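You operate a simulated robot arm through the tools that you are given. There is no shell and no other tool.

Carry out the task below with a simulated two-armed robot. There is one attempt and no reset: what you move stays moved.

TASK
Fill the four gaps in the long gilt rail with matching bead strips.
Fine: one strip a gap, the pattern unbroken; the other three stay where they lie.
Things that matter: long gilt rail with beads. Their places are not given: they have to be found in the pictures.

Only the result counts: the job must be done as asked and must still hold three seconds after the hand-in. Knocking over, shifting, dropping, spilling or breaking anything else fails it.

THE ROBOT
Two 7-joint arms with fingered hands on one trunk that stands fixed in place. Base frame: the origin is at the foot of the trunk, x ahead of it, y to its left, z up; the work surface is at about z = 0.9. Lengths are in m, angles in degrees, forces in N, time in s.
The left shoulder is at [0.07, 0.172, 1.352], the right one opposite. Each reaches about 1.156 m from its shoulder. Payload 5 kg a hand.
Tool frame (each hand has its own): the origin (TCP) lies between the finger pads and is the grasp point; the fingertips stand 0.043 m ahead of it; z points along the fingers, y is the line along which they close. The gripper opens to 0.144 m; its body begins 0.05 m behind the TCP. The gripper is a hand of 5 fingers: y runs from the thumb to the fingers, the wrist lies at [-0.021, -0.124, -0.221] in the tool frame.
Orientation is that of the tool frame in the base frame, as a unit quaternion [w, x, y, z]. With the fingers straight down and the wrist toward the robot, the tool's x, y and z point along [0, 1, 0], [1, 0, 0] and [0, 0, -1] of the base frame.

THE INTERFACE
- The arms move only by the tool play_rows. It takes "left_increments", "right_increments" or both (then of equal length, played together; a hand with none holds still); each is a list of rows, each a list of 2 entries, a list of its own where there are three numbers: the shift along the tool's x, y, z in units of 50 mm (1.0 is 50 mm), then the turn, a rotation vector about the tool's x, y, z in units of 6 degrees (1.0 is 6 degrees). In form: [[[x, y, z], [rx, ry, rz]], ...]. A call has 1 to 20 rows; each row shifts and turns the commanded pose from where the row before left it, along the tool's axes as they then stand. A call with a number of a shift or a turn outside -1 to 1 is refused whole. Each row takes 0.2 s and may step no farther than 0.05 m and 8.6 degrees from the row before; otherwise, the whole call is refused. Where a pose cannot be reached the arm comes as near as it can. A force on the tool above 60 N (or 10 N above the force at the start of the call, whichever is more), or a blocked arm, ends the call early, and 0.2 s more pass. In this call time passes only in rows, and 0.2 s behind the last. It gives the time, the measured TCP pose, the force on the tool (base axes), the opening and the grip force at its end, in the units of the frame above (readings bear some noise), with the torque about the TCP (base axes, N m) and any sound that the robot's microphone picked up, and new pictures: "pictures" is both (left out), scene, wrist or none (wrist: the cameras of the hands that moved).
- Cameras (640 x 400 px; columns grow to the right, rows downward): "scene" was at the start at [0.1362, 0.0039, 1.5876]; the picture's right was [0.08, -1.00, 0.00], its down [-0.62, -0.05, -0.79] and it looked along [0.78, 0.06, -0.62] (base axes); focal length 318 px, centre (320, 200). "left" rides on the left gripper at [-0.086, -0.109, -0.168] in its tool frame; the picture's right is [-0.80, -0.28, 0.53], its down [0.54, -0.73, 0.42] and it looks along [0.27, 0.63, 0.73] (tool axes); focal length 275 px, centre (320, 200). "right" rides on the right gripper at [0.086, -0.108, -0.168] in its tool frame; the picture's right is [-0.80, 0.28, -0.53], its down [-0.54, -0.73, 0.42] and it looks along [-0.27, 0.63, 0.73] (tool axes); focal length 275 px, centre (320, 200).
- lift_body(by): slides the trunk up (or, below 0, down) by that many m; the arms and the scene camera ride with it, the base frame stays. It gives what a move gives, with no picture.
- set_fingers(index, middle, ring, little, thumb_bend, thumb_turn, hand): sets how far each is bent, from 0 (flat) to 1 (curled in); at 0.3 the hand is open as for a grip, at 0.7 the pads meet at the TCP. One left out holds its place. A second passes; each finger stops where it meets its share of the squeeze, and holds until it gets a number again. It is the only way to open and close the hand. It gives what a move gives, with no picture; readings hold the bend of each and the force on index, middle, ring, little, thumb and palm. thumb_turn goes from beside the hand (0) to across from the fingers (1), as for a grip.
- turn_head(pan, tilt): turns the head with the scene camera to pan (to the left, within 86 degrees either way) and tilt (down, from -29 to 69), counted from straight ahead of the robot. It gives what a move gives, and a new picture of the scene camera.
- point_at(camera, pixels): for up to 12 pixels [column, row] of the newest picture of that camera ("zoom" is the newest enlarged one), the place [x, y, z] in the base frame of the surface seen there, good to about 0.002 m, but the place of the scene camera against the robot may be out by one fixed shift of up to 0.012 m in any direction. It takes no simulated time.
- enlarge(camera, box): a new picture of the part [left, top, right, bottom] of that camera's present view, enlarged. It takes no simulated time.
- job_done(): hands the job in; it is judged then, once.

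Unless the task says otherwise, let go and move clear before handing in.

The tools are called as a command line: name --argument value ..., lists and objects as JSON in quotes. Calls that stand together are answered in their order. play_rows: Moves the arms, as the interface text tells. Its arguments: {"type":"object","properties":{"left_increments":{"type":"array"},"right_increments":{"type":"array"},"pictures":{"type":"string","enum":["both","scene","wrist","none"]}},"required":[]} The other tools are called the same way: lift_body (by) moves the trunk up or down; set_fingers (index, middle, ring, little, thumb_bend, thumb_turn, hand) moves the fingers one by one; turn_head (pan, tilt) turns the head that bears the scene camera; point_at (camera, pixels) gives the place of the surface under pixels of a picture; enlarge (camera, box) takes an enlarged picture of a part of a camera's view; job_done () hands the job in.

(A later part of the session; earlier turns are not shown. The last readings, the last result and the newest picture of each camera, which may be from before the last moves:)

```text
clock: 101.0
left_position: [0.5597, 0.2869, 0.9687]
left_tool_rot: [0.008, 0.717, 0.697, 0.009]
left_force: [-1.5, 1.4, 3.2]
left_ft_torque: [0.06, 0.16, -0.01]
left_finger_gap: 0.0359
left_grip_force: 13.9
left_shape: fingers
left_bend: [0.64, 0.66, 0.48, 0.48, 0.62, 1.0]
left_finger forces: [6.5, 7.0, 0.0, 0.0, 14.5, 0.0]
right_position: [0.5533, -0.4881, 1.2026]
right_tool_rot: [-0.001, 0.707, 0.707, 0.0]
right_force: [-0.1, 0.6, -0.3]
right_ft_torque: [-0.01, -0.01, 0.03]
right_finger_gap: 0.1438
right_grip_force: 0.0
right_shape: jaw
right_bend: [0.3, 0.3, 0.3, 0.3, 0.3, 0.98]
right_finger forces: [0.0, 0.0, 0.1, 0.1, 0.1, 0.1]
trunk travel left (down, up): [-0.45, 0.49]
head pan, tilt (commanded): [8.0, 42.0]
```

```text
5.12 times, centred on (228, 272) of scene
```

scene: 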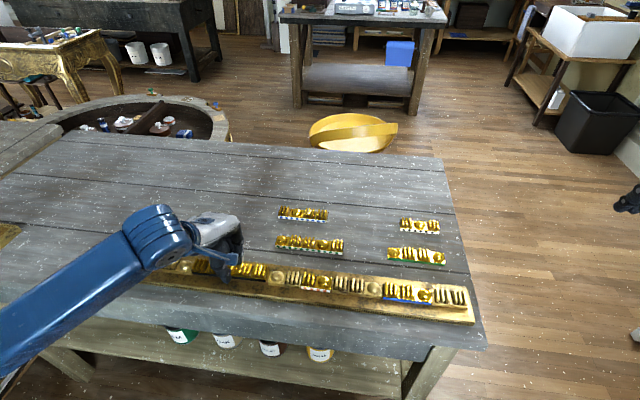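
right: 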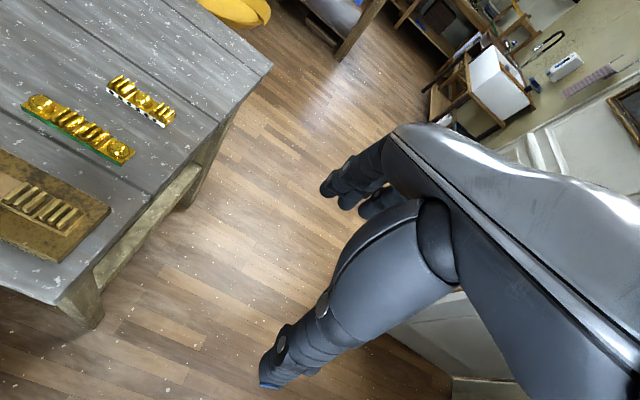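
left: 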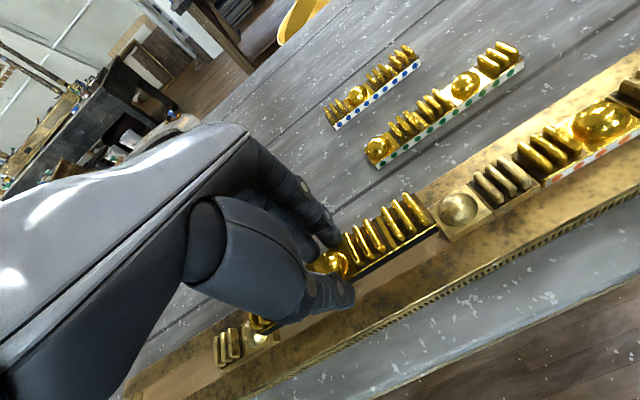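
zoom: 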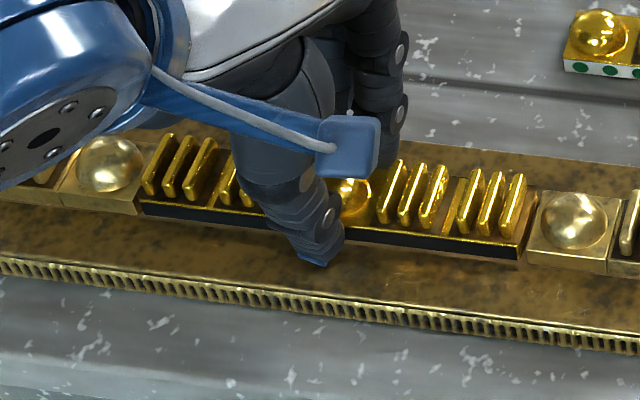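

Contact at 3.2 N; margins ~2 mm left (141 vs 137) and ~4 mm right (521 vs 529). I'll press 0.5 mm more to seat evenly, then release.

play_rows --left_increments '[[[-0.01, 0, 0.01], [0, 0, 0]], [[0, 0, 0], [0, 0, 0]]]' --pictures "none"

set_fingers --hand "left" --index 0.57 --middle 0.57 --thumb_bend 0.57

enlarge --camera "scene" --box '[165, 240, 290, 305]'

```text
clock: 101.5
left_position: [0.5583, 0.2856, 0.9687]
left_tool_rot: [0.009, 0.717, 0.697, 0.009]
left_force: [0.3, 3.0, 6.9]
left_ft_torque: [0.14, 0.16, 0.02]
left_finger_gap: 0.036
left_grip_force: 15.0
left_shape: fingers
left_bend: [0.64, 0.66, 0.48, 0.48, 0.62, 1.0]
left_finger forces: [7.2, 7.8, 0.0, 0.0, 14.7, 0.1]
right_position: [0.5532, -0.4876, 1.2023]
right_tool_rot: [0.0, 0.707, 0.708, 0.0]
right_force: [-0.2, 0.2, -0.4]
right_ft_torque: [-0.02, 0.0, -0.01]
right_finger_gap: 0.1441
right_grip_force: 0.2
right_shape: jaw
right_bend: [0.3, 0.3, 0.3, 0.3, 0.3, 0.98]
right_finger forces: [0.0, 0.1, 0.0, 0.1, 0.1, 0.1]
trunk travel left (down, up): [-0.45, 0.49]
head pan, tilt (commanded): [8.0, 42.0]
```

```text
clock: 102.5
left_position: [0.5584, 0.2862, 0.967]
left_tool_rot: [0.01, 0.717, 0.697, 0.009]
left_force: [2.1, -0.7, 3.7]
left_ft_torque: [-0.03, 0.09, 0.02]
left_finger_gap: 0.0538
left_grip_force: 2.2
left_shape: fingers
left_bend: [0.56, 0.56, 0.48, 0.48, 0.57, 1.0]
left_finger forces: [0.1, 0.1, 0.0, 0.0, 4.2, 0.0]
right_position: [0.5533, -0.4875, 1.2025]
right_tool_rot: [0.0, 0.707, 0.708, 0.0]
right_force: [-0.3, 0.0, -0.2]
right_ft_torque: [-0.03, 0.04, 0.02]
right_finger_gap: 0.144
right_grip_force: 0.1
right_shape: jaw
right_bend: [0.3, 0.3, 0.3, 0.3, 0.3, 0.98]
right_finger forces: [0.0, 0.0, 0.0, 0.1, 0.0, 0.0]
trunk travel left (down, up): [-0.45, 0.49]
head pan, tilt (commanded): [8.0, 42.0]
```

```text
5.12 times, centred on (228, 272) of scene
```

zoom: 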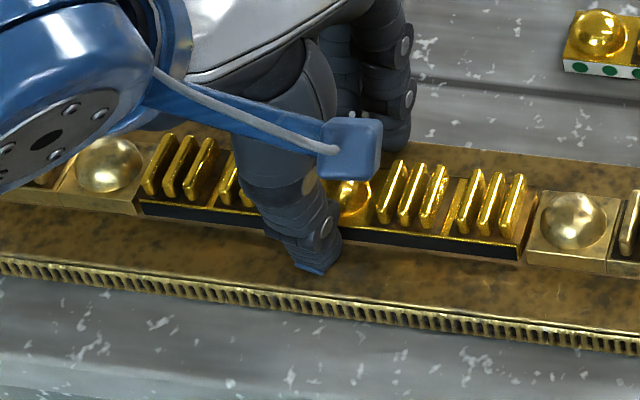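

Released; the thumb rests lightly on the rail (4 N), so I'll raise straight up gently, then inspect.

play_rows --left_increments '[[[0, 0.001, -0.04], [0, 0, 0]], [[0, 0.003, -0.1], [0, 0, 0]], [[0, 0.006, -0.25], [0, 0, 0]], [[0, 0.013, -0.5], [0, 0, 0]], [[0, 0.02, -0.8], [0, 0, 0]], [[0, 0.02, -0.8], [0, 0, 0]], [[0, 0.0, -0.8], [0, 0, 0]], [[0, 0, 0], [0, 0, 0]]]' --pictures "both"

enlarge --camera "scene" --box '[150, 240, 300, 310]'

```text
clock: 104.3
left_position: [0.5589, 0.2868, 1.1345]
left_tool_rot: [0.009, 0.717, 0.697, 0.009]
left_force: [-1.2, 0.4, 0.1]
left_ft_torque: [0.0, -0.01, -0.01]
left_finger_gap: 0.056
left_grip_force: 0.2
left_shape: fingers
left_bend: [0.56, 0.56, 0.48, 0.48, 0.56, 1.0]
left_finger forces: [0.0, 0.1, 0.0, 0.1, 0.1, 0.1]
right_position: [0.5526, -0.487, 1.2035]
right_tool_rot: [-0.001, 0.707, 0.707, 0.0]
right_force: [-0.7, -0.4, -1.2]
right_ft_torque: [-0.02, -0.01, 0.0]
right_finger_gap: 0.144
right_grip_force: 0.0
right_shape: jaw
right_bend: [0.3, 0.3, 0.3, 0.3, 0.3, 0.98]
right_finger forces: [0.0, 0.0, 0.0, 0.0, 0.0, 0.1]
trunk travel left (down, up): [-0.45, 0.49]
head pan, tilt (commanded): [8.0, 42.0]
```

scene: 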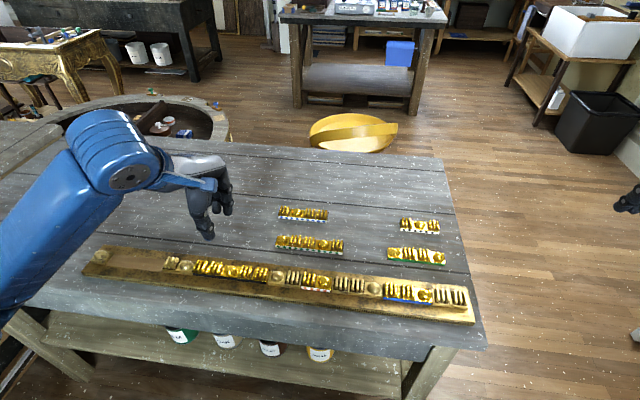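
left: 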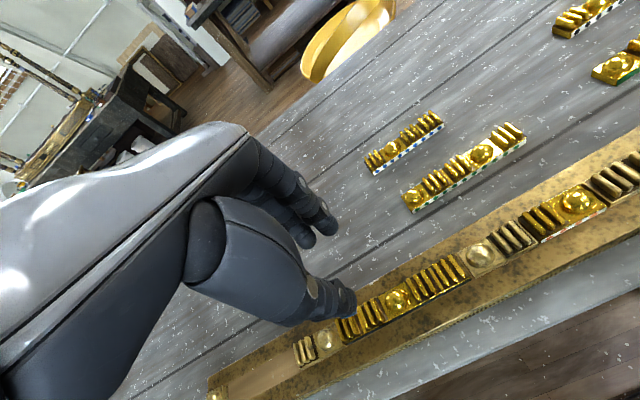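

```text
4.27 times, centred on (225, 275) of scene
```

zoom: 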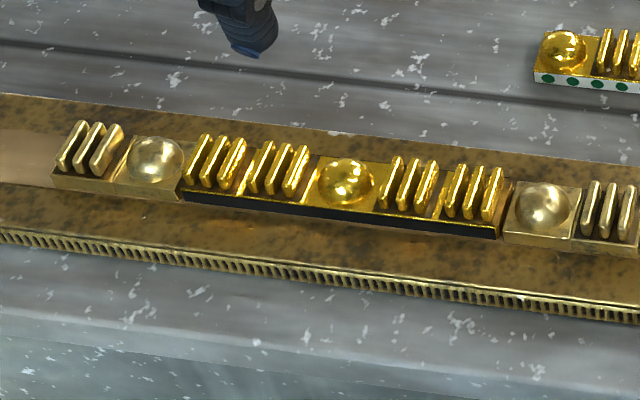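

The black strip fills gap 2 correctly. Last is the blue-dot strip for gap 1; I'll square the yaw and move over it (0.793, 0.1545).

play_rows --left_increments '[[[0, 0, 0], [0, 0.007, -0.27]], [[-0.44, 0.78, 0], [0, 0, 0]], [[-0.44, 0.78, 0], [0, 0, 0]], [[-0.44, 0.78, 0], [0, 0, 0]], [[-0.44, 0.78, 0], [0, 0, 0]], [[-0.44, 0.78, 0], [0, 0, 0]], [[-0.44, 0.78, 0], [0, 0, 0]], [[0, -0.022, 0.9], [0, 0, 0]], [[0, 0, 0], [0, 0, 0]]]' --pictures "both"

enlarge --camera "left" --box '[300, 180, 480, 320]'

```text
clock: 106.3
left_position: [0.7934, 0.1539, 1.0941]
left_tool_rot: [0.009, 0.706, 0.708, 0.009]
left_force: [0.0, 0.1, -0.2]
left_ft_torque: [0.02, 0.02, 0.03]
left_finger_gap: 0.0567
left_grip_force: 0.1
left_shape: fingers
left_bend: [0.56, 0.56, 0.48, 0.48, 0.56, 1.0]
left_finger forces: [0.1, 0.1, 0.1, 0.1, 0.0, 0.0]
right_position: [0.5526, -0.4877, 1.2035]
right_tool_rot: [0.0, 0.707, 0.707, 0.0]
right_force: [0.4, -0.2, -0.6]
right_ft_torque: [0.02, -0.02, -0.03]
right_finger_gap: 0.1436
right_grip_force: 0.1
right_shape: jaw
right_bend: [0.3, 0.3, 0.3, 0.3, 0.3, 0.98]
right_finger forces: [0.0, 0.0, 0.0, 0.0, 0.0, 0.1]
trunk travel left (down, up): [-0.45, 0.49]
head pan, tilt (commanded): [8.0, 42.0]
```

scene: 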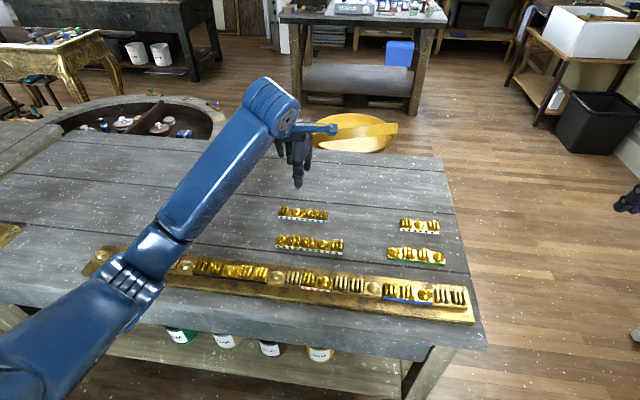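
left: 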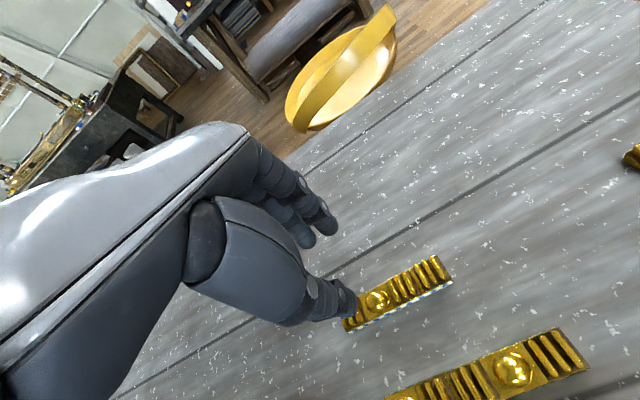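

```text
2.86 times, centred on (390, 250) of left
```

zoom: 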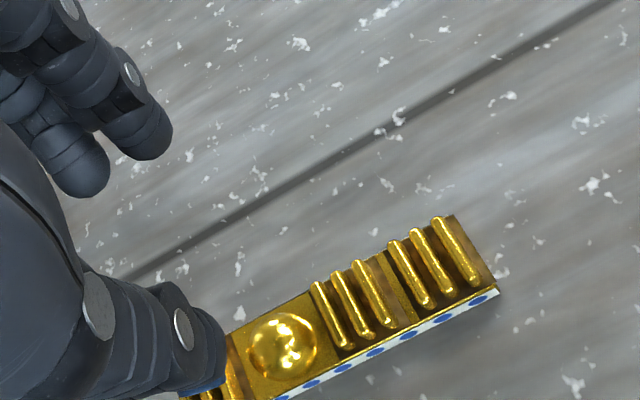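

I'll measure the blue-dot strip and the arm's height over the rail.

point_at --camera "zoom" --pixels '[[496, 287], [452, 217], [340, 352], [310, 293], [240, 395], [230, 335], [420, 322], [476, 252], [283, 348]]'

point_at --camera "scene" --pixels '[[130, 285], [140, 300], [165, 250], [200, 200], [240, 140], [100, 320]]'

```text
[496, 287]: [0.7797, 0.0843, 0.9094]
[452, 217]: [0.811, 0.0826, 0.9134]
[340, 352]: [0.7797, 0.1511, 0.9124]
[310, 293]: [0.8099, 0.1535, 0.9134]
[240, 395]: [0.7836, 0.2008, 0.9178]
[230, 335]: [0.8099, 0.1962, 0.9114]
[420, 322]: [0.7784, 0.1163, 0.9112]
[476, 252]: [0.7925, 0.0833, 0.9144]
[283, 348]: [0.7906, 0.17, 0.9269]
```

```text
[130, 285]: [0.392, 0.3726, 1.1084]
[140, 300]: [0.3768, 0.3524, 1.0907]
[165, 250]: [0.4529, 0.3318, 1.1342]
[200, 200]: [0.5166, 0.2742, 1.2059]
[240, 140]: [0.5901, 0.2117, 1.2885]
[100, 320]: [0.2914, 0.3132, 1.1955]
```

Strip centre ≈(0.7945, 0.155); the elbow is at z≈1.1 near x 0.39, so I'll descend in stages and watch its height.

play_rows --left_increments '[[[0.01, -0.005, 0.9], [0, 0, 0]], [[0, -0.015, 0.9], [0, 0, 0]], [[0, 0, 0], [0, 0, 0]]]' --pictures "both"

point_at --camera "scene" --pixels '[[130, 290], [140, 305], [165, 260], [200, 215], [150, 310], [240, 160]]'

enlarge --camera "left" --box '[260, 180, 460, 320]'

```text
clock: 107.2
left_position: [0.7941, 0.1552, 1.0031]
left_tool_rot: [0.009, 0.707, 0.707, 0.009]
left_force: [-1.2, -0.2, -0.1]
left_ft_torque: [0.03, -0.01, 0.02]
left_finger_gap: 0.0566
left_grip_force: 0.0
left_shape: fingers
left_bend: [0.56, 0.56, 0.48, 0.48, 0.56, 1.0]
left_finger forces: [0.0, 0.1, 0.0, 0.0, 0.1, 0.0]
right_position: [0.5536, -0.4885, 1.2026]
right_tool_rot: [-0.001, 0.707, 0.707, 0.001]
right_force: [0.0, 0.6, 0.8]
right_ft_torque: [0.0, -0.02, -0.03]
right_finger_gap: 0.1438
right_grip_force: 0.0
right_shape: jaw
right_bend: [0.3, 0.3, 0.3, 0.3, 0.3, 0.98]
right_finger forces: [0.0, 0.0, 0.0, 0.1, 0.0, 0.0]
trunk travel left (down, up): [-0.45, 0.49]
head pan, tilt (commanded): [8.0, 42.0]
```

scene: 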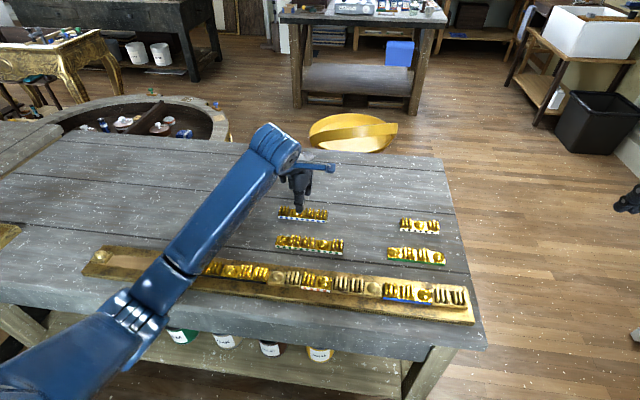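
left: 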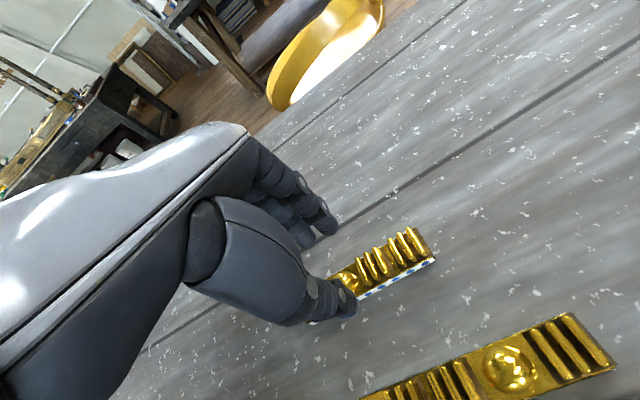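

```text
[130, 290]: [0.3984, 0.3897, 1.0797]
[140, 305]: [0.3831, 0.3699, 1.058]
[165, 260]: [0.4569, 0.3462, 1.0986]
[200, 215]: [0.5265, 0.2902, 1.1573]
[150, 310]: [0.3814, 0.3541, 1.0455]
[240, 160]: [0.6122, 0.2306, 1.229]
```

```text
2.86 times, centred on (360, 250) of left
```

zoom: 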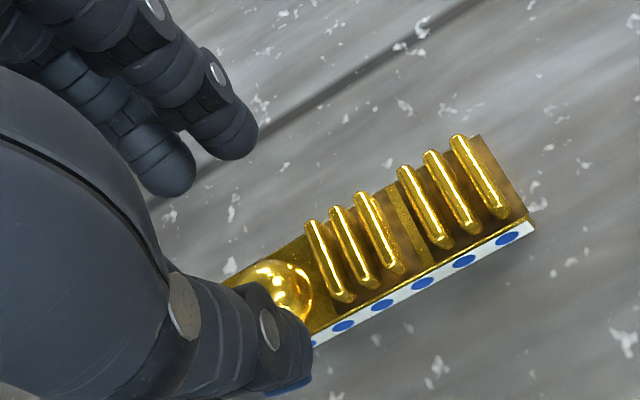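

Elbow stays above ~1.0 and forearm is well over the rail. Continuing down to z≈0.957.

play_rows --left_increments '[[[-0.01, -0.005, 0.45], [0, 0, 0]], [[0, -0.012, 0.47], [0, 0, 0]], [[0, 0, 0], [0, 0, 0]]]' --pictures "none"

enlarge --camera "left" --box '[280, 200, 420, 320]'

enlarge --camera "scene" --box '[250, 150, 350, 250]'

```text
clock: 108.0
left_position: [0.7949, 0.1539, 0.9582]
left_tool_rot: [0.009, 0.707, 0.707, 0.009]
left_force: [0.2, 0.0, 1.2]
left_ft_torque: [-0.02, -0.04, -0.02]
left_finger_gap: 0.0568
left_grip_force: 0.1
left_shape: fingers
left_bend: [0.56, 0.56, 0.48, 0.48, 0.56, 1.0]
left_finger forces: [0.0, 0.0, 0.0, 0.0, 0.0, 0.0]
right_position: [0.552, -0.4862, 1.2024]
right_tool_rot: [0.001, 0.707, 0.707, 0.0]
right_force: [-0.7, 0.3, -0.6]
right_ft_torque: [-0.03, 0.02, 0.02]
right_finger_gap: 0.1439
right_grip_force: 0.0
right_shape: jaw
right_bend: [0.3, 0.3, 0.3, 0.3, 0.3, 0.98]
right_finger forces: [0.0, 0.0, 0.0, 0.0, 0.0, 0.0]
trunk travel left (down, up): [-0.45, 0.49]
head pan, tilt (commanded): [8.0, 42.0]
```

```text
3.33 times, centred on (350, 260) of left
```

zoom: 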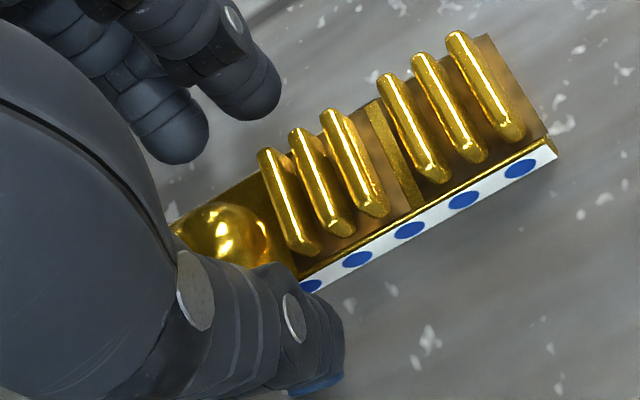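

```text
4.00 times, centred on (300, 200) of scene
```

zoom: 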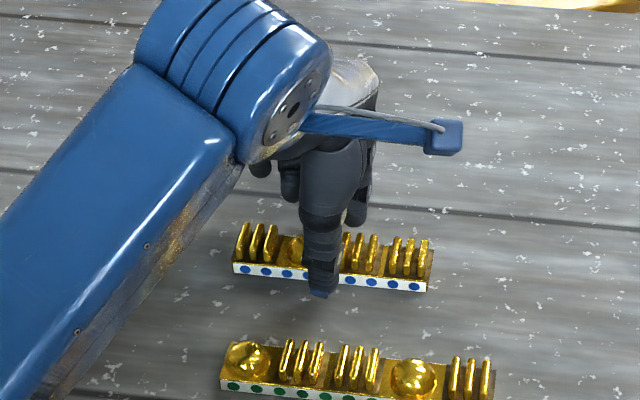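

play_rows --left_increments '[[[0, -0.002, 0.08], [0, 0, 0]], [[0, -0.002, 0.08], [0, 0, 0]], [[0, 0, 0], [0, 0, 0]]]' --pictures "none"

```text
clock: 108.8
left_position: [0.7946, 0.1544, 0.9501]
left_tool_rot: [0.009, 0.707, 0.707, 0.01]
left_force: [0.0, 0.0, -0.1]
left_ft_torque: [0.01, 0.03, 0.01]
left_finger_gap: 0.0564
left_grip_force: 0.1
left_shape: fingers
left_bend: [0.56, 0.56, 0.48, 0.48, 0.56, 1.0]
left_finger forces: [0.0, 0.0, 0.0, 0.0, 0.0, 0.0]
right_position: [0.5539, -0.4881, 1.2026]
right_tool_rot: [0.0, 0.707, 0.707, -0.001]
right_force: [-0.4, 0.3, -0.8]
right_ft_torque: [-0.01, -0.03, 0.02]
right_finger_gap: 0.1437
right_grip_force: 0.0
right_shape: jaw
right_bend: [0.3, 0.3, 0.3, 0.3, 0.3, 0.98]
right_finger forces: [0.0, 0.1, 0.1, 0.1, 0.1, 0.0]
trunk travel left (down, up): [-0.45, 0.49]
head pan, tilt (commanded): [8.0, 42.0]
```

At z≈0.950 with no contact; one more 0.8 mm down, then close.

play_rows --left_increments '[[[0, 0, 0.015], [0, 0, 0]], [[0, 0, 0], [0, 0, 0]]]' --pictures "none"

set_fingers --hand "left" --index 0.7 --middle 0.7 --thumb_bend 0.7

play_rows --left_increments '[[[0, 0, -0.1], [0, 0, 0]], [[0, 0, -0.3], [0, 0, 0]], [[0, 0, -0.5], [0, 0, 0]], [[0, 0, -0.7], [0, 0, 0]], [[0, 0, -0.8], [0, 0, 0]], [[0, 0, -0.8], [0, 0, 0]], [[0, 0, 0], [0, 0, 0]]]' --pictures "both"

enlarge --camera "left" --box '[280, 200, 440, 320]'

```text
clock: 109.3
left_position: [0.7954, 0.1538, 0.9496]
left_tool_rot: [0.009, 0.707, 0.707, 0.009]
left_force: [0.8, -0.4, 0.1]
left_ft_torque: [0.01, 0.02, -0.03]
left_finger_gap: 0.0567
left_grip_force: 0.0
left_shape: fingers
left_bend: [0.56, 0.56, 0.48, 0.48, 0.56, 1.0]
left_finger forces: [0.0, 0.0, 0.1, 0.0, 0.1, 0.0]
right_position: [0.5526, -0.488, 1.2029]
right_tool_rot: [0.0, 0.707, 0.707, 0.0]
right_force: [0.2, 0.0, -0.5]
right_ft_torque: [0.03, -0.01, -0.01]
right_finger_gap: 0.1438
right_grip_force: 0.0
right_shape: jaw
right_bend: [0.3, 0.3, 0.3, 0.3, 0.3, 0.98]
right_finger forces: [0.0, 0.0, 0.0, 0.0, 0.1, 0.0]
trunk travel left (down, up): [-0.45, 0.49]
head pan, tilt (commanded): [8.0, 42.0]
```

```text
clock: 110.3
left_position: [0.7946, 0.1541, 0.9498]
left_tool_rot: [0.009, 0.706, 0.708, 0.009]
left_force: [1.6, -0.4, 2.7]
left_ft_torque: [0.05, 0.03, -0.01]
left_finger_gap: 0.0362
left_grip_force: 14.0
left_shape: fingers
left_bend: [0.64, 0.65, 0.48, 0.48, 0.62, 1.0]
left_finger forces: [6.9, 7.9, 0.0, 0.0, 13.7, 0.0]
right_position: [0.5536, -0.4873, 1.2035]
right_tool_rot: [0.0, 0.707, 0.708, 0.0]
right_force: [0.2, 0.5, -0.4]
right_ft_torque: [0.04, -0.02, 0.03]
right_finger_gap: 0.1438
right_grip_force: 0.0
right_shape: jaw
right_bend: [0.3, 0.3, 0.3, 0.3, 0.3, 0.98]
right_finger forces: [0.1, 0.0, 0.0, 0.0, 0.0, 0.1]
trunk travel left (down, up): [-0.45, 0.49]
head pan, tilt (commanded): [8.0, 42.0]
```

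```text
clock: 112.0
left_position: [0.7895, 0.1551, 1.1075]
left_tool_rot: [0.009, 0.707, 0.707, 0.009]
left_force: [0.5, 0.0, -0.8]
left_ft_torque: [0.0, 0.04, -0.01]
left_finger_gap: 0.036
left_grip_force: 14.0
left_shape: fingers
left_bend: [0.64, 0.65, 0.48, 0.48, 0.62, 1.0]
left_finger forces: [6.7, 7.0, 0.1, 0.0, 13.9, 0.0]
right_position: [0.5533, -0.4872, 1.202]
right_tool_rot: [0.0, 0.707, 0.707, 0.0]
right_force: [0.7, -0.7, 0.6]
right_ft_torque: [-0.01, 0.02, -0.03]
right_finger_gap: 0.1436
right_grip_force: 0.1
right_shape: jaw
right_bend: [0.3, 0.3, 0.3, 0.3, 0.3, 0.98]
right_finger forces: [0.0, 0.0, 0.1, 0.1, 0.1, 0.0]
trunk travel left (down, up): [-0.45, 0.49]
head pan, tilt (commanded): [8.0, 42.0]
```

scene: 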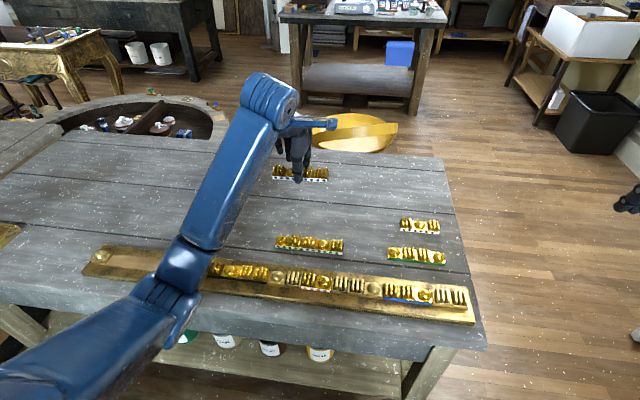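
left: 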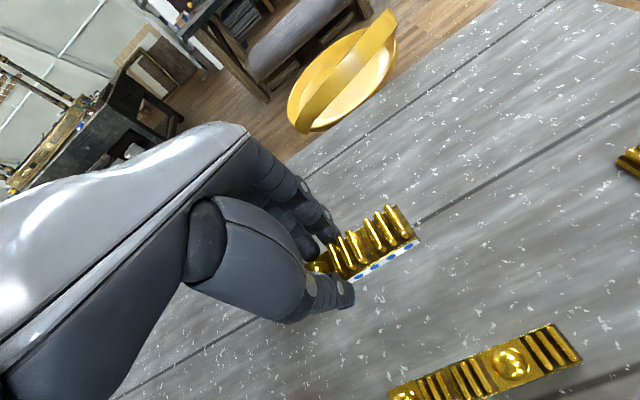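

```text
3.33 times, centred on (360, 260) of left
```

zoom: 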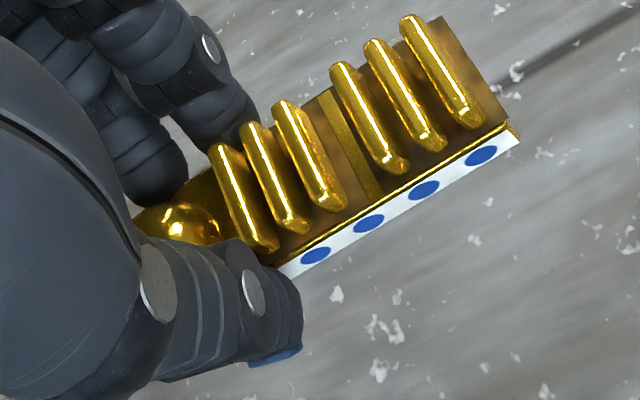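

The blue-dot strip is held securely. I'll carry it toward (0.60, 0.35) and begin the half turn.

play_rows --left_increments '[[[0.65, -0.633, -0.016], [0, 0, 0]], [[0.65, -0.633, -0.016], [0, 0, 0]], [[0.65, -0.633, -0.016], [0, 0, 0]], [[0.65, -0.633, -0.016], [0, 0, 0]], [[0.65, -0.633, -0.016], [0, 0, 0]], [[0.65, -0.633, -0.016], [0, 0, 0]], [[0, 0, 0], [0, -0.025, 0.999]], [[0, 0, 0], [0, -0.025, 0.999]], [[0, 0, 0], [0, -0.025, 0.999]], [[0, 0, 0], [0, -0.025, 0.999]], [[0, 0, 0], [0, -0.025, 0.999]], [[0, 0, 0], [0, -0.025, 0.999]], [[0, 0, 0], [0, -0.025, 0.999]], [[0, 0, 0], [0, -0.025, 0.999]], [[0, 0, 0], [0, -0.025, 0.999]], [[0, 0, 0], [0, -0.025, 0.999]], [[0, 0, 0], [0, -0.025, 0.999]], [[0, 0, 0], [0, -0.025, 0.999]], [[0, 0, 0], [0, -0.025, 0.999]], [[0, 0, 0], [0, -0.025, 0.999]]]' --pictures "scene"

play_rows --left_increments '[[[0, 0, 0], [0, -0.025, 0.999]], [[0, 0, 0], [0, -0.025, 0.999]], [[0, 0, 0], [0, -0.025, 0.999]], [[0, 0, 0], [0, -0.025, 0.999]], [[0, 0, 0], [0, -0.025, 0.999]], [[0, 0, 0], [0, -0.025, 0.999]], [[0, 0, 0], [0, -0.025, 0.999]], [[0, 0, 0], [0, -0.025, 0.999]], [[0, 0, 0], [0, -0.025, 0.999]], [[0, 0, 0], [0, -0.025, 0.999]], [[0, 0, 0], [0, -0.025, 0.999]], [[0, 0, 0], [0, -0.025, 0.999]], [[0, 0, 0], [0, -0.025, 0.999]], [[0, 0, 0], [0, -0.025, 0.999]], [[0, 0, 0], [0, -0.025, 0.999]], [[0, 0, 0], [0, -0.025, 0.999]], [[0, 0, 0], [0, -0.009, 0.37]]]' --pictures "both"

```text
clock: 116.2
left_position: [0.6002, 0.3493, 1.1073]
left_tool_rot: [0.013, 0.999, 0.052, 0.001]
left_force: [-0.5, 0.9, -1.3]
left_ft_torque: [-0.01, 0.04, -0.01]
left_finger_gap: 0.0359
left_grip_force: 13.4
left_shape: fingers
left_bend: [0.64, 0.66, 0.48, 0.48, 0.62, 1.0]
left_finger forces: [6.7, 7.0, 0.1, 0.1, 13.8, 0.1]
right_position: [0.5544, -0.4871, 1.2028]
right_tool_rot: [0.001, 0.707, 0.707, -0.001]
right_force: [-0.2, 0.1, -0.4]
right_ft_torque: [0.02, 0.02, 0.0]
right_finger_gap: 0.1437
right_grip_force: 0.0
right_shape: jaw
right_bend: [0.3, 0.3, 0.3, 0.3, 0.3, 0.98]
right_finger forces: [0.0, 0.1, 0.0, 0.0, 0.1, 0.0]
trunk travel left (down, up): [-0.45, 0.49]
head pan, tilt (commanded): [8.0, 42.0]
```

scene: 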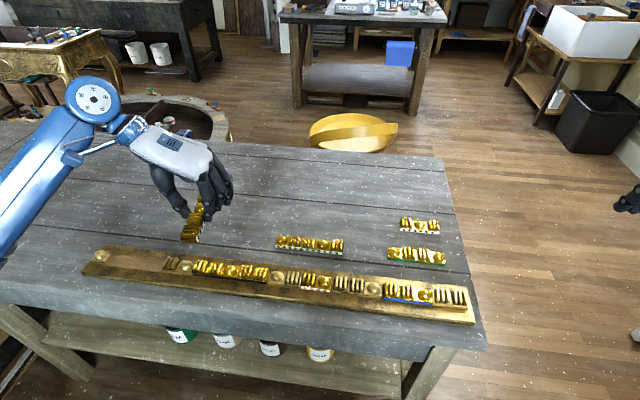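

```text
clock: 119.8
left_position: [0.5985, 0.3488, 1.108]
left_tool_rot: [-0.009, -0.694, 0.719, 0.01]
left_force: [-0.3, -0.1, -1.4]
left_ft_torque: [-0.02, 0.0, 0.05]
left_finger_gap: 0.0358
left_grip_force: 13.5
left_shape: fingers
left_bend: [0.64, 0.66, 0.48, 0.48, 0.62, 1.0]
left_finger forces: [6.8, 6.8, 0.0, 0.0, 13.6, 0.0]
right_position: [0.5534, -0.4874, 1.2033]
right_tool_rot: [-0.001, 0.707, 0.707, 0.0]
right_force: [0.5, -0.6, -0.5]
right_ft_torque: [-0.01, 0.01, -0.01]
right_finger_gap: 0.1437
right_grip_force: 0.0
right_shape: jaw
right_bend: [0.3, 0.3, 0.3, 0.3, 0.3, 0.98]
right_finger forces: [0.1, 0.0, 0.1, 0.1, 0.0, 0.0]
trunk travel left (down, up): [-0.45, 0.49]
head pan, tilt (commanded): [8.0, 42.0]
```

scene: 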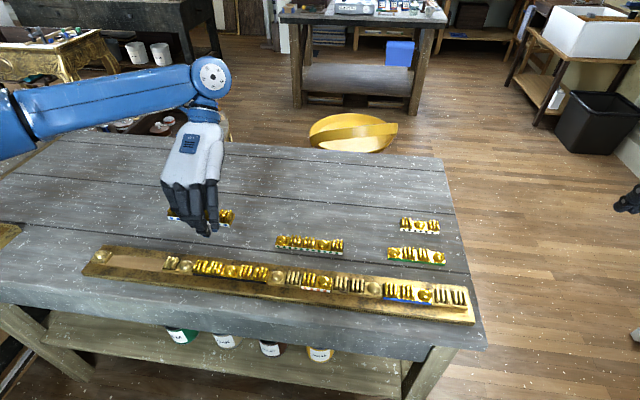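
left: 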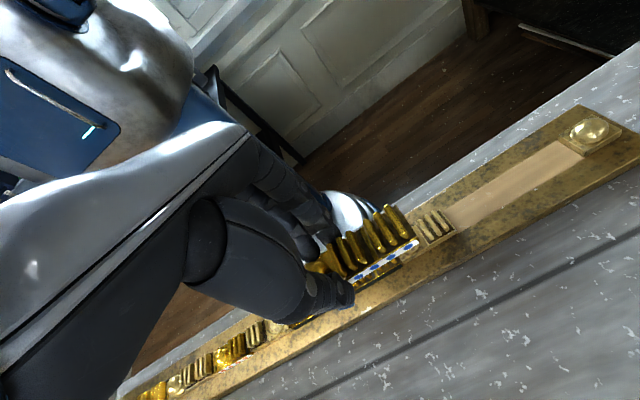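

Rotated and held. Now moving over gap 1 (y≈0.537, x≈0.5525).

play_rows --left_increments '[[[-0.752, 0.21, 0], [0, 0, 0]], [[-0.752, 0.21, 0], [0, 0, 0]], [[-0.752, 0.21, 0], [0, 0, 0]], [[-0.752, 0.21, 0], [0, 0, 0]], [[-0.752, 0.21, 0], [0, 0, 0]], [[0, -0.01, 0.6], [0, 0, 0]], [[0, -0.01, 0.6], [0, 0, 0]], [[0, 0, 0], [0, 0, 0]]]' --pictures "both"

enlarge --camera "scene" --box '[70, 200, 220, 290]'

```text
clock: 121.5
left_position: [0.5534, 0.5416, 1.0508]
left_tool_rot: [-0.008, -0.696, 0.718, 0.008]
left_force: [-0.4, 0.0, -1.6]
left_ft_torque: [0.04, -0.05, -0.02]
left_finger_gap: 0.0359
left_grip_force: 13.7
left_shape: fingers
left_bend: [0.64, 0.66, 0.48, 0.48, 0.62, 1.0]
left_finger forces: [6.8, 6.8, 0.1, 0.0, 13.6, 0.1]
right_position: [0.5519, -0.4862, 1.2031]
right_tool_rot: [0.0, 0.707, 0.707, 0.0]
right_force: [-0.4, -0.2, 0.2]
right_ft_torque: [-0.01, -0.02, 0.0]
right_finger_gap: 0.1437
right_grip_force: 0.0
right_shape: jaw
right_bend: [0.3, 0.3, 0.3, 0.3, 0.3, 0.98]
right_finger forces: [0.1, 0.1, 0.0, 0.1, 0.0, 0.0]
trunk travel left (down, up): [-0.45, 0.49]
head pan, tilt (commanded): [8.0, 42.0]
```

scene: 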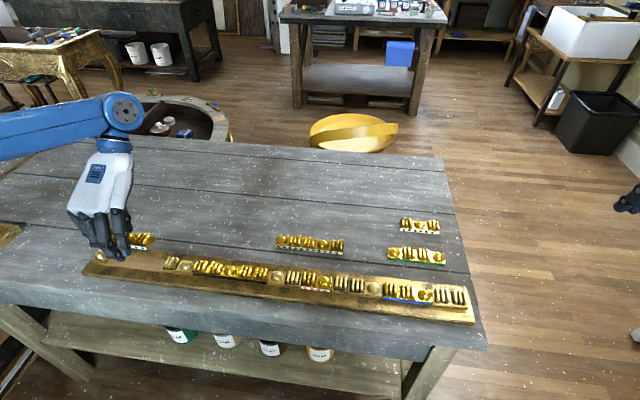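
left: 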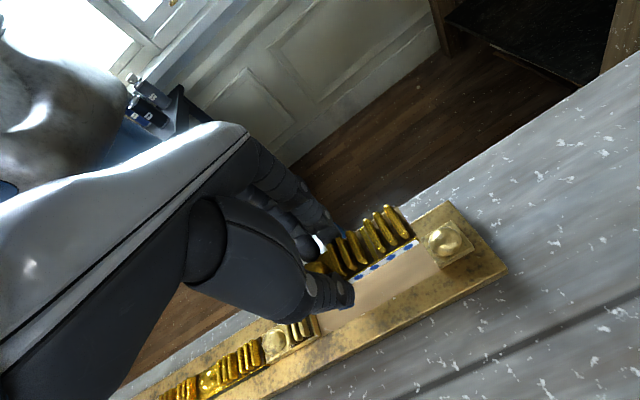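

```text
4.27 times, centred on (145, 245) of scene
```

zoom: 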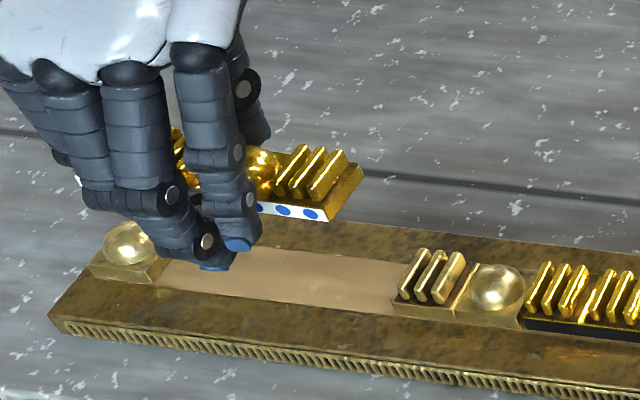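

The strip's right end (bead, reed) is visible at zoom (328,215), and the RB cell edge at (396,300). Measuring both.

point_at --camera "zoom" --pixels '[[326, 213], [324, 219], [300, 208], [280, 205], [265, 203], [340, 200], [355, 180], [328, 211], [345, 195], [358, 172]]'

point_at --camera "zoom" --pixels '[[398, 308], [396, 312], [400, 295], [403, 285], [430, 316], [470, 322], [155, 278], [158, 268], [100, 277], [160, 262], [450, 312]]'

```text
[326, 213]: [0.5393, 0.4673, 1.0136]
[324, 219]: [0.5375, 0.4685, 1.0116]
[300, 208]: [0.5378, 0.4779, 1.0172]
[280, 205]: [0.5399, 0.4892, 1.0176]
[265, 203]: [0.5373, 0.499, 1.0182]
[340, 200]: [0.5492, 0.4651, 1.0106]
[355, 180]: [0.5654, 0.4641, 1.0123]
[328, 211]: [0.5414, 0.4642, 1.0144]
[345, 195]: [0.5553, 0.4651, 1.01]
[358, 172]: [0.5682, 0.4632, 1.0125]
```

```text
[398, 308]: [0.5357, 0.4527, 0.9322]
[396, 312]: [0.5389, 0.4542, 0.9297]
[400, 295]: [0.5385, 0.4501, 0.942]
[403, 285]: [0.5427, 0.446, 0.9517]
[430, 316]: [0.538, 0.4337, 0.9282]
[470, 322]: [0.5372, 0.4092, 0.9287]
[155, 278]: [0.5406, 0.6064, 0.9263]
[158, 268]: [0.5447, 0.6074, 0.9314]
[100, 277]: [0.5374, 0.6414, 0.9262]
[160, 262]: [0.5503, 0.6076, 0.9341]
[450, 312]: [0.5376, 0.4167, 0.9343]
```

Strip right end is at 0.4655, gap 1 spans 0.4545–0.6065, so it must go ~6.5 mm right; front x (0.538) is right. Shifting and lowering to z≈0.985.

play_rows --left_increments '[[[0.13, 0, 0], [0, 0, 0]], [[0, -0.016, 0.65], [0, 0, 0]], [[0, -0.016, 0.65], [0, 0, 0]], [[0, 0, 0], [0, 0, 0]]]' --pictures "both"

enlarge --camera "scene" --box '[80, 220, 200, 285]'

```text
clock: 122.5
left_position: [0.5538, 0.5336, 0.9882]
left_tool_rot: [-0.008, -0.694, 0.72, 0.008]
left_force: [-1.4, -0.4, -0.7]
left_ft_torque: [-0.01, -0.05, 0.0]
left_finger_gap: 0.0355
left_grip_force: 13.8
left_shape: fingers
left_bend: [0.64, 0.66, 0.48, 0.48, 0.62, 1.0]
left_finger forces: [6.8, 6.8, 0.0, 0.0, 13.7, 0.0]
right_position: [0.5535, -0.4893, 1.203]
right_tool_rot: [0.0, 0.707, 0.707, 0.001]
right_force: [0.0, -0.7, 0.0]
right_ft_torque: [-0.04, -0.01, -0.03]
right_finger_gap: 0.1437
right_grip_force: 0.0
right_shape: jaw
right_bend: [0.3, 0.3, 0.3, 0.3, 0.3, 0.98]
right_finger forces: [0.1, 0.0, 0.0, 0.0, 0.0, 0.0]
trunk travel left (down, up): [-0.45, 0.49]
head pan, tilt (commanded): [8.0, 42.0]
```

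scene: 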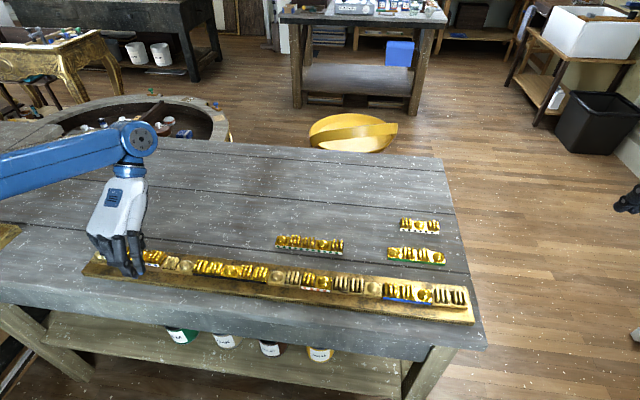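
left: 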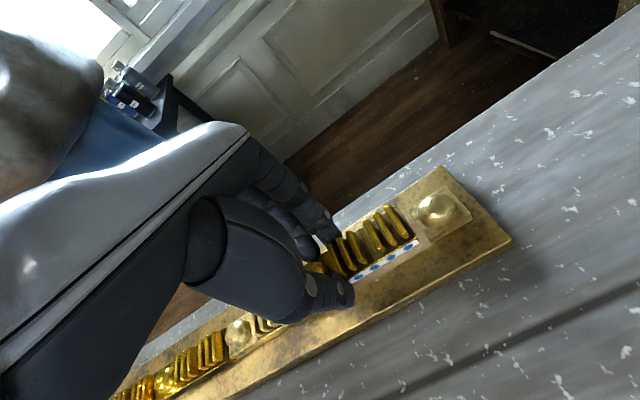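

```text
5.33 times, centred on (140, 252) of scene
```

zoom: 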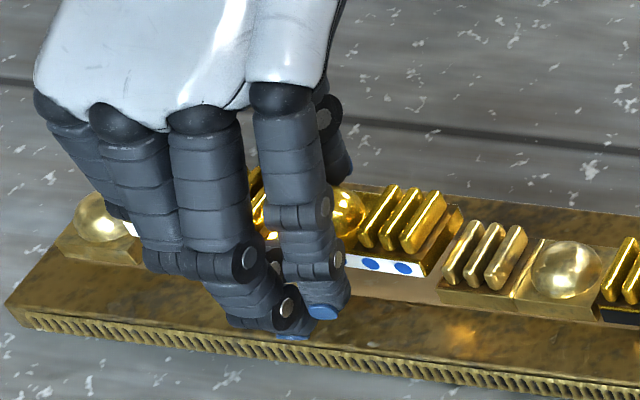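

point_at --camera "zoom" --pixels '[[419, 267], [418, 273], [400, 262], [370, 258], [350, 256], [430, 250], [445, 232], [458, 212], [421, 265], [440, 292], [441, 284], [445, 270]]'

enlarge --camera "left" --box '[320, 160, 520, 300]'

```text
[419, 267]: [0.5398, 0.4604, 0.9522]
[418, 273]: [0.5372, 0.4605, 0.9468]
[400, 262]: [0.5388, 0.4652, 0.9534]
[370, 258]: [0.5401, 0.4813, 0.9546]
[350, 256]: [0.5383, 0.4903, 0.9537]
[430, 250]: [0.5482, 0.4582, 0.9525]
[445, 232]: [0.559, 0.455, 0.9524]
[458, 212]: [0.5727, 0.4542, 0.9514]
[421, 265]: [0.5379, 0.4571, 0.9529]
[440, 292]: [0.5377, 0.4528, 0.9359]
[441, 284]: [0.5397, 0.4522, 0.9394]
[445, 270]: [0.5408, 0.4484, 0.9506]
```

```text
2.86 times, centred on (420, 230) of left
```

zoom: 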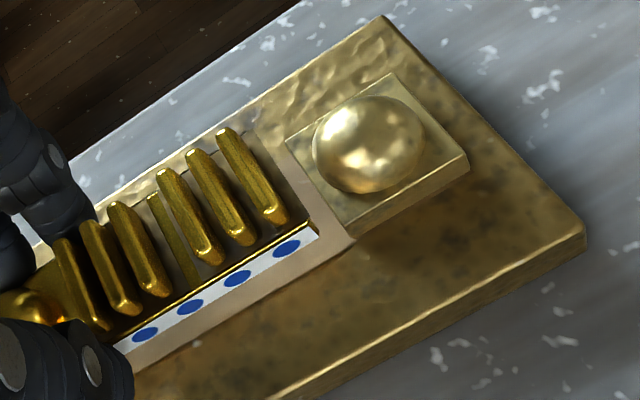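

The wrist view shows the strip's left end parallel to the bead cell's edge. I'll measure both in the wrist frame.

point_at --camera "zoom" --pixels '[[312, 228], [315, 235], [290, 185], [270, 150], [258, 132], [290, 145], [310, 172], [330, 200], [348, 225], [352, 233], [200, 295], [440, 178]]'

```text
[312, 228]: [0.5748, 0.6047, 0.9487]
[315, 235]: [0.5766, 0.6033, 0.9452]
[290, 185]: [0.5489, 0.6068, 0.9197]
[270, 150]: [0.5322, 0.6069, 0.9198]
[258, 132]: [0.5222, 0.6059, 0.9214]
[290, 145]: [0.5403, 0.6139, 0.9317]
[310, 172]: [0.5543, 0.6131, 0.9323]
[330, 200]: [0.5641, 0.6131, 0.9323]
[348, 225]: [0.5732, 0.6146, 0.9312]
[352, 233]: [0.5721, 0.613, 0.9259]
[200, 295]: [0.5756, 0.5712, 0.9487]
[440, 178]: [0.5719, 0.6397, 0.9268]
```

The wrist view suggests the strip's back edge (x 0.5756) is a few mm behind the cell's back edge (0.5725), while the scene's front agrees; I'll take more points.

point_at --camera "zoom" --pixels '[[300, 236], [300, 246], [250, 266], [250, 273], [200, 293], [200, 303], [150, 322], [150, 331], [250, 262], [200, 289], [270, 200], [215, 255]]'

enlarge --camera "scene" --box '[130, 240, 180, 280]'

point_at --camera "zoom" --pixels '[[245, 200], [248, 215], [300, 212], [350, 225], [352, 235], [355, 240], [365, 215], [390, 175], [410, 140], [430, 250], [430, 270], [480, 290]]'

```text
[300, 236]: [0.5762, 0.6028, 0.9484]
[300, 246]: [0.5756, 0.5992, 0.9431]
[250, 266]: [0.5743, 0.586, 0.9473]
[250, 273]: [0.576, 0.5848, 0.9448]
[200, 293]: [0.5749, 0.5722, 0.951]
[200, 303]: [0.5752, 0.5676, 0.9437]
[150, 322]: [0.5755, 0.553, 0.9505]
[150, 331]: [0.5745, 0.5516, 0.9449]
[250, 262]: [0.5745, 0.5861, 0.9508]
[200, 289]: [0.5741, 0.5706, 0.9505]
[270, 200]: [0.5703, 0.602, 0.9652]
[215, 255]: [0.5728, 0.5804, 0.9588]
```

```text
10.00 times, centred on (155, 260) of scene
```

zoom: 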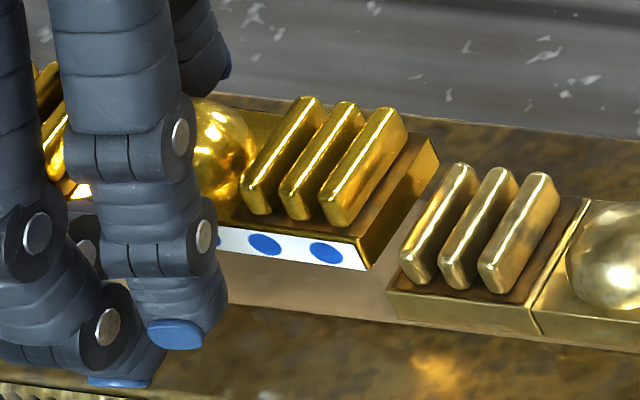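

```text
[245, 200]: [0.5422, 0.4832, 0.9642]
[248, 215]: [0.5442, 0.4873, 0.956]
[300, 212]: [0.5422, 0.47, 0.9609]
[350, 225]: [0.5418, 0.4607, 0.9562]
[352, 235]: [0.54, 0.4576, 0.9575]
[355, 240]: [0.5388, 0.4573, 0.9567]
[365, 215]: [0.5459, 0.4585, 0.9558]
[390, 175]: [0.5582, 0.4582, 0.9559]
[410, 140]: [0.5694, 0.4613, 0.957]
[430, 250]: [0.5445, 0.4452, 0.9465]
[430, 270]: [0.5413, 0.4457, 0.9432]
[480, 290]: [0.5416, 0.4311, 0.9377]
```

Strip is parallel; margins are ~4 mm on the right (scene) and ~8.5 mm on the left (wrist), so I'll shift 2.3 mm left, 1 mm toward the robot, and lower 10 mm.

play_rows --left_increments '[[[-0.046, 0.02, 0], [0, 0, 0]], [[0, -0.005, 0.2], [0, 0, 0]], [[0, 0, 0], [0, 0, 0]]]' --pictures "both"

enlarge --camera "left" --box '[320, 160, 520, 300]'

enlarge --camera "scene" --box '[130, 240, 180, 280]'

```text
clock: 123.3
left_position: [0.5528, 0.5357, 0.9777]
left_tool_rot: [-0.008, -0.695, 0.719, 0.009]
left_force: [-0.2, 0.8, -1.5]
left_ft_torque: [0.02, 0.03, 0.01]
left_finger_gap: 0.0359
left_grip_force: 13.9
left_shape: fingers
left_bend: [0.64, 0.66, 0.48, 0.48, 0.62, 1.0]
left_finger forces: [6.8, 6.8, 0.0, 0.0, 13.6, 0.1]
right_position: [0.5535, -0.4891, 1.2034]
right_tool_rot: [0.0, 0.707, 0.708, 0.0]
right_force: [0.9, -0.4, 0.1]
right_ft_torque: [-0.02, -0.01, 0.02]
right_finger_gap: 0.1438
right_grip_force: 0.0
right_shape: jaw
right_bend: [0.3, 0.3, 0.3, 0.3, 0.3, 0.98]
right_finger forces: [0.0, 0.0, 0.0, 0.0, 0.1, 0.0]
trunk travel left (down, up): [-0.45, 0.49]
head pan, tilt (commanded): [8.0, 42.0]
```

scene: 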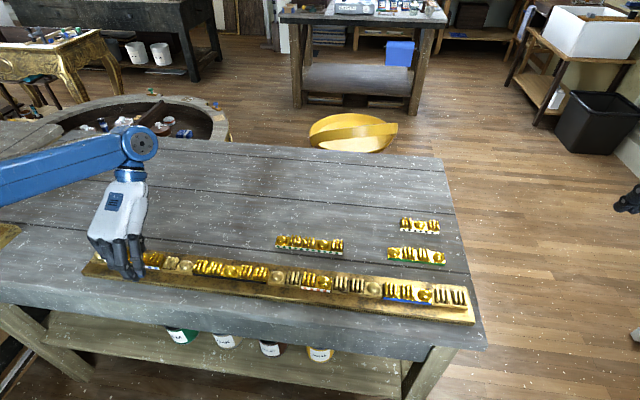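
left: 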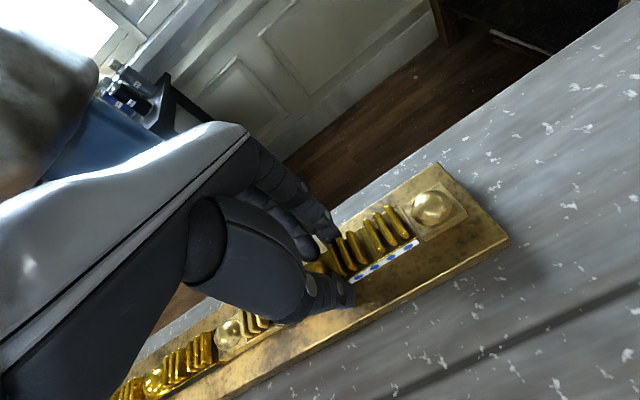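

```text
2.86 times, centred on (420, 230) of left
```

zoom: 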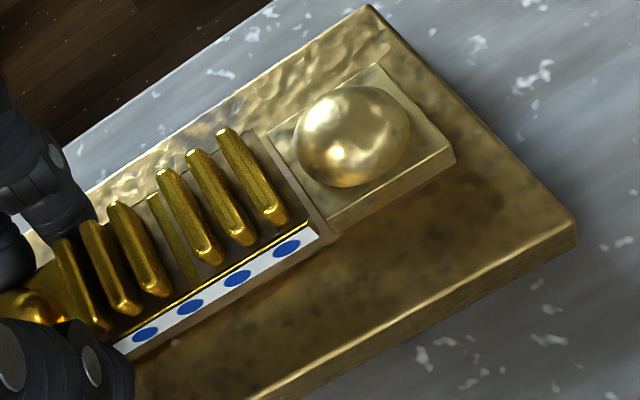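

```text
10.00 times, centred on (155, 260) of scene
```

zoom: 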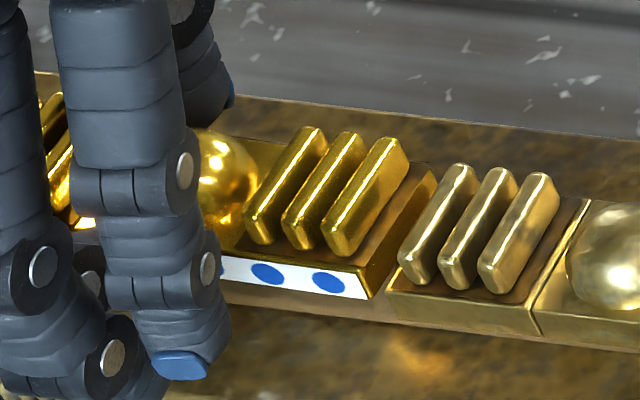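

point_at --camera "zoom" --pixels '[[360, 272], [360, 285], [300, 262], [300, 278], [240, 265], [372, 275], [375, 285], [390, 250], [392, 295], [390, 310], [396, 280], [420, 312]]'

enlarge --camera "left" --box '[320, 160, 520, 300]'

point_at --camera "zoom" --pixels '[[312, 230], [300, 234], [250, 264], [200, 292], [310, 238], [250, 274], [276, 140], [295, 170], [315, 200], [328, 222], [440, 160], [400, 185]]'

```text
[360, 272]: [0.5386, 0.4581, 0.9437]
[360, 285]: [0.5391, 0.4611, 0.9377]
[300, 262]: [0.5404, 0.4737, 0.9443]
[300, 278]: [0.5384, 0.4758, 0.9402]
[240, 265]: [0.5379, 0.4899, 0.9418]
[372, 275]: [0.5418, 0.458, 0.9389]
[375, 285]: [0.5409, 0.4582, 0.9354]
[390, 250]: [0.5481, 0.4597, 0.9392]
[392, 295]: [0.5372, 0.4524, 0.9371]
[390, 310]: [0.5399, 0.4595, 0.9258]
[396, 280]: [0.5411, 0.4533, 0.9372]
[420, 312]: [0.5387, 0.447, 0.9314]
```

```text
2.86 times, centred on (420, 230) of left
```

zoom: 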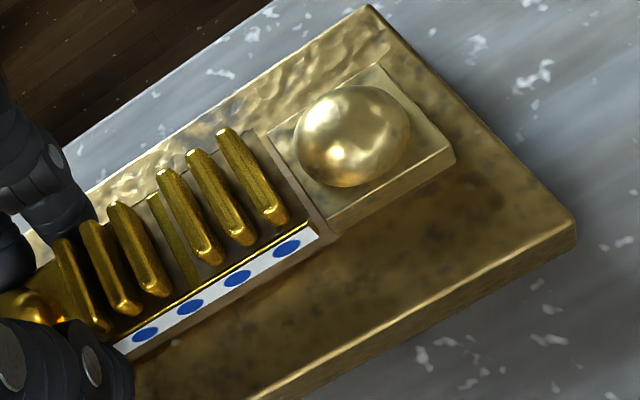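

```text
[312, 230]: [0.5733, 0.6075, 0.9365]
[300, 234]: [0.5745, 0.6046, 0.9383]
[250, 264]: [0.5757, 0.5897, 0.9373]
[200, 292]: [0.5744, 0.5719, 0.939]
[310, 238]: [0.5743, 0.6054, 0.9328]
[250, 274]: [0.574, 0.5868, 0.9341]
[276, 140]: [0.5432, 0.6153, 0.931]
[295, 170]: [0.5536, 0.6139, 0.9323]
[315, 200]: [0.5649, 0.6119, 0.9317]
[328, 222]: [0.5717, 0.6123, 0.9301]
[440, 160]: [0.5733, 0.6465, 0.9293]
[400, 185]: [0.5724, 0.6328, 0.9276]
```

Margins are now ~5 mm each side and the edges are parallel. I'll lower to contact.

play_rows --left_increments '[[[0, -0.002, 0.06], [0, 0, 0]], [[0, -0.002, 0.06], [0, 0, 0]], [[0, -0.001, 0.025], [0, 0, 0]], [[0, 0, 0], [0, 0, 0]]]' --pictures "none"

```text
clock: 124.3
left_position: [0.5527, 0.5351, 0.9688]
left_tool_rot: [-0.008, -0.695, 0.719, 0.009]
left_force: [-0.7, -0.7, 5.1]
left_ft_torque: [-0.08, -0.12, 0.0]
left_finger_gap: 0.0357
left_grip_force: 14.0
left_shape: fingers
left_bend: [0.64, 0.66, 0.48, 0.48, 0.62, 1.0]
left_finger forces: [7.2, 7.6, 0.0, 0.0, 14.3, 0.1]
right_position: [0.5531, -0.4876, 1.2028]
right_tool_rot: [-0.001, 0.707, 0.708, 0.001]
right_force: [-0.3, -0.2, -0.1]
right_ft_torque: [0.04, 0.0, 0.0]
right_finger_gap: 0.1438
right_grip_force: 0.1
right_shape: jaw
right_bend: [0.3, 0.3, 0.3, 0.3, 0.3, 0.98]
right_finger forces: [0.1, 0.0, 0.1, 0.0, 0.0, 0.1]
trunk travel left (down, up): [-0.45, 0.49]
head pan, tilt (commanded): [8.0, 42.0]
```

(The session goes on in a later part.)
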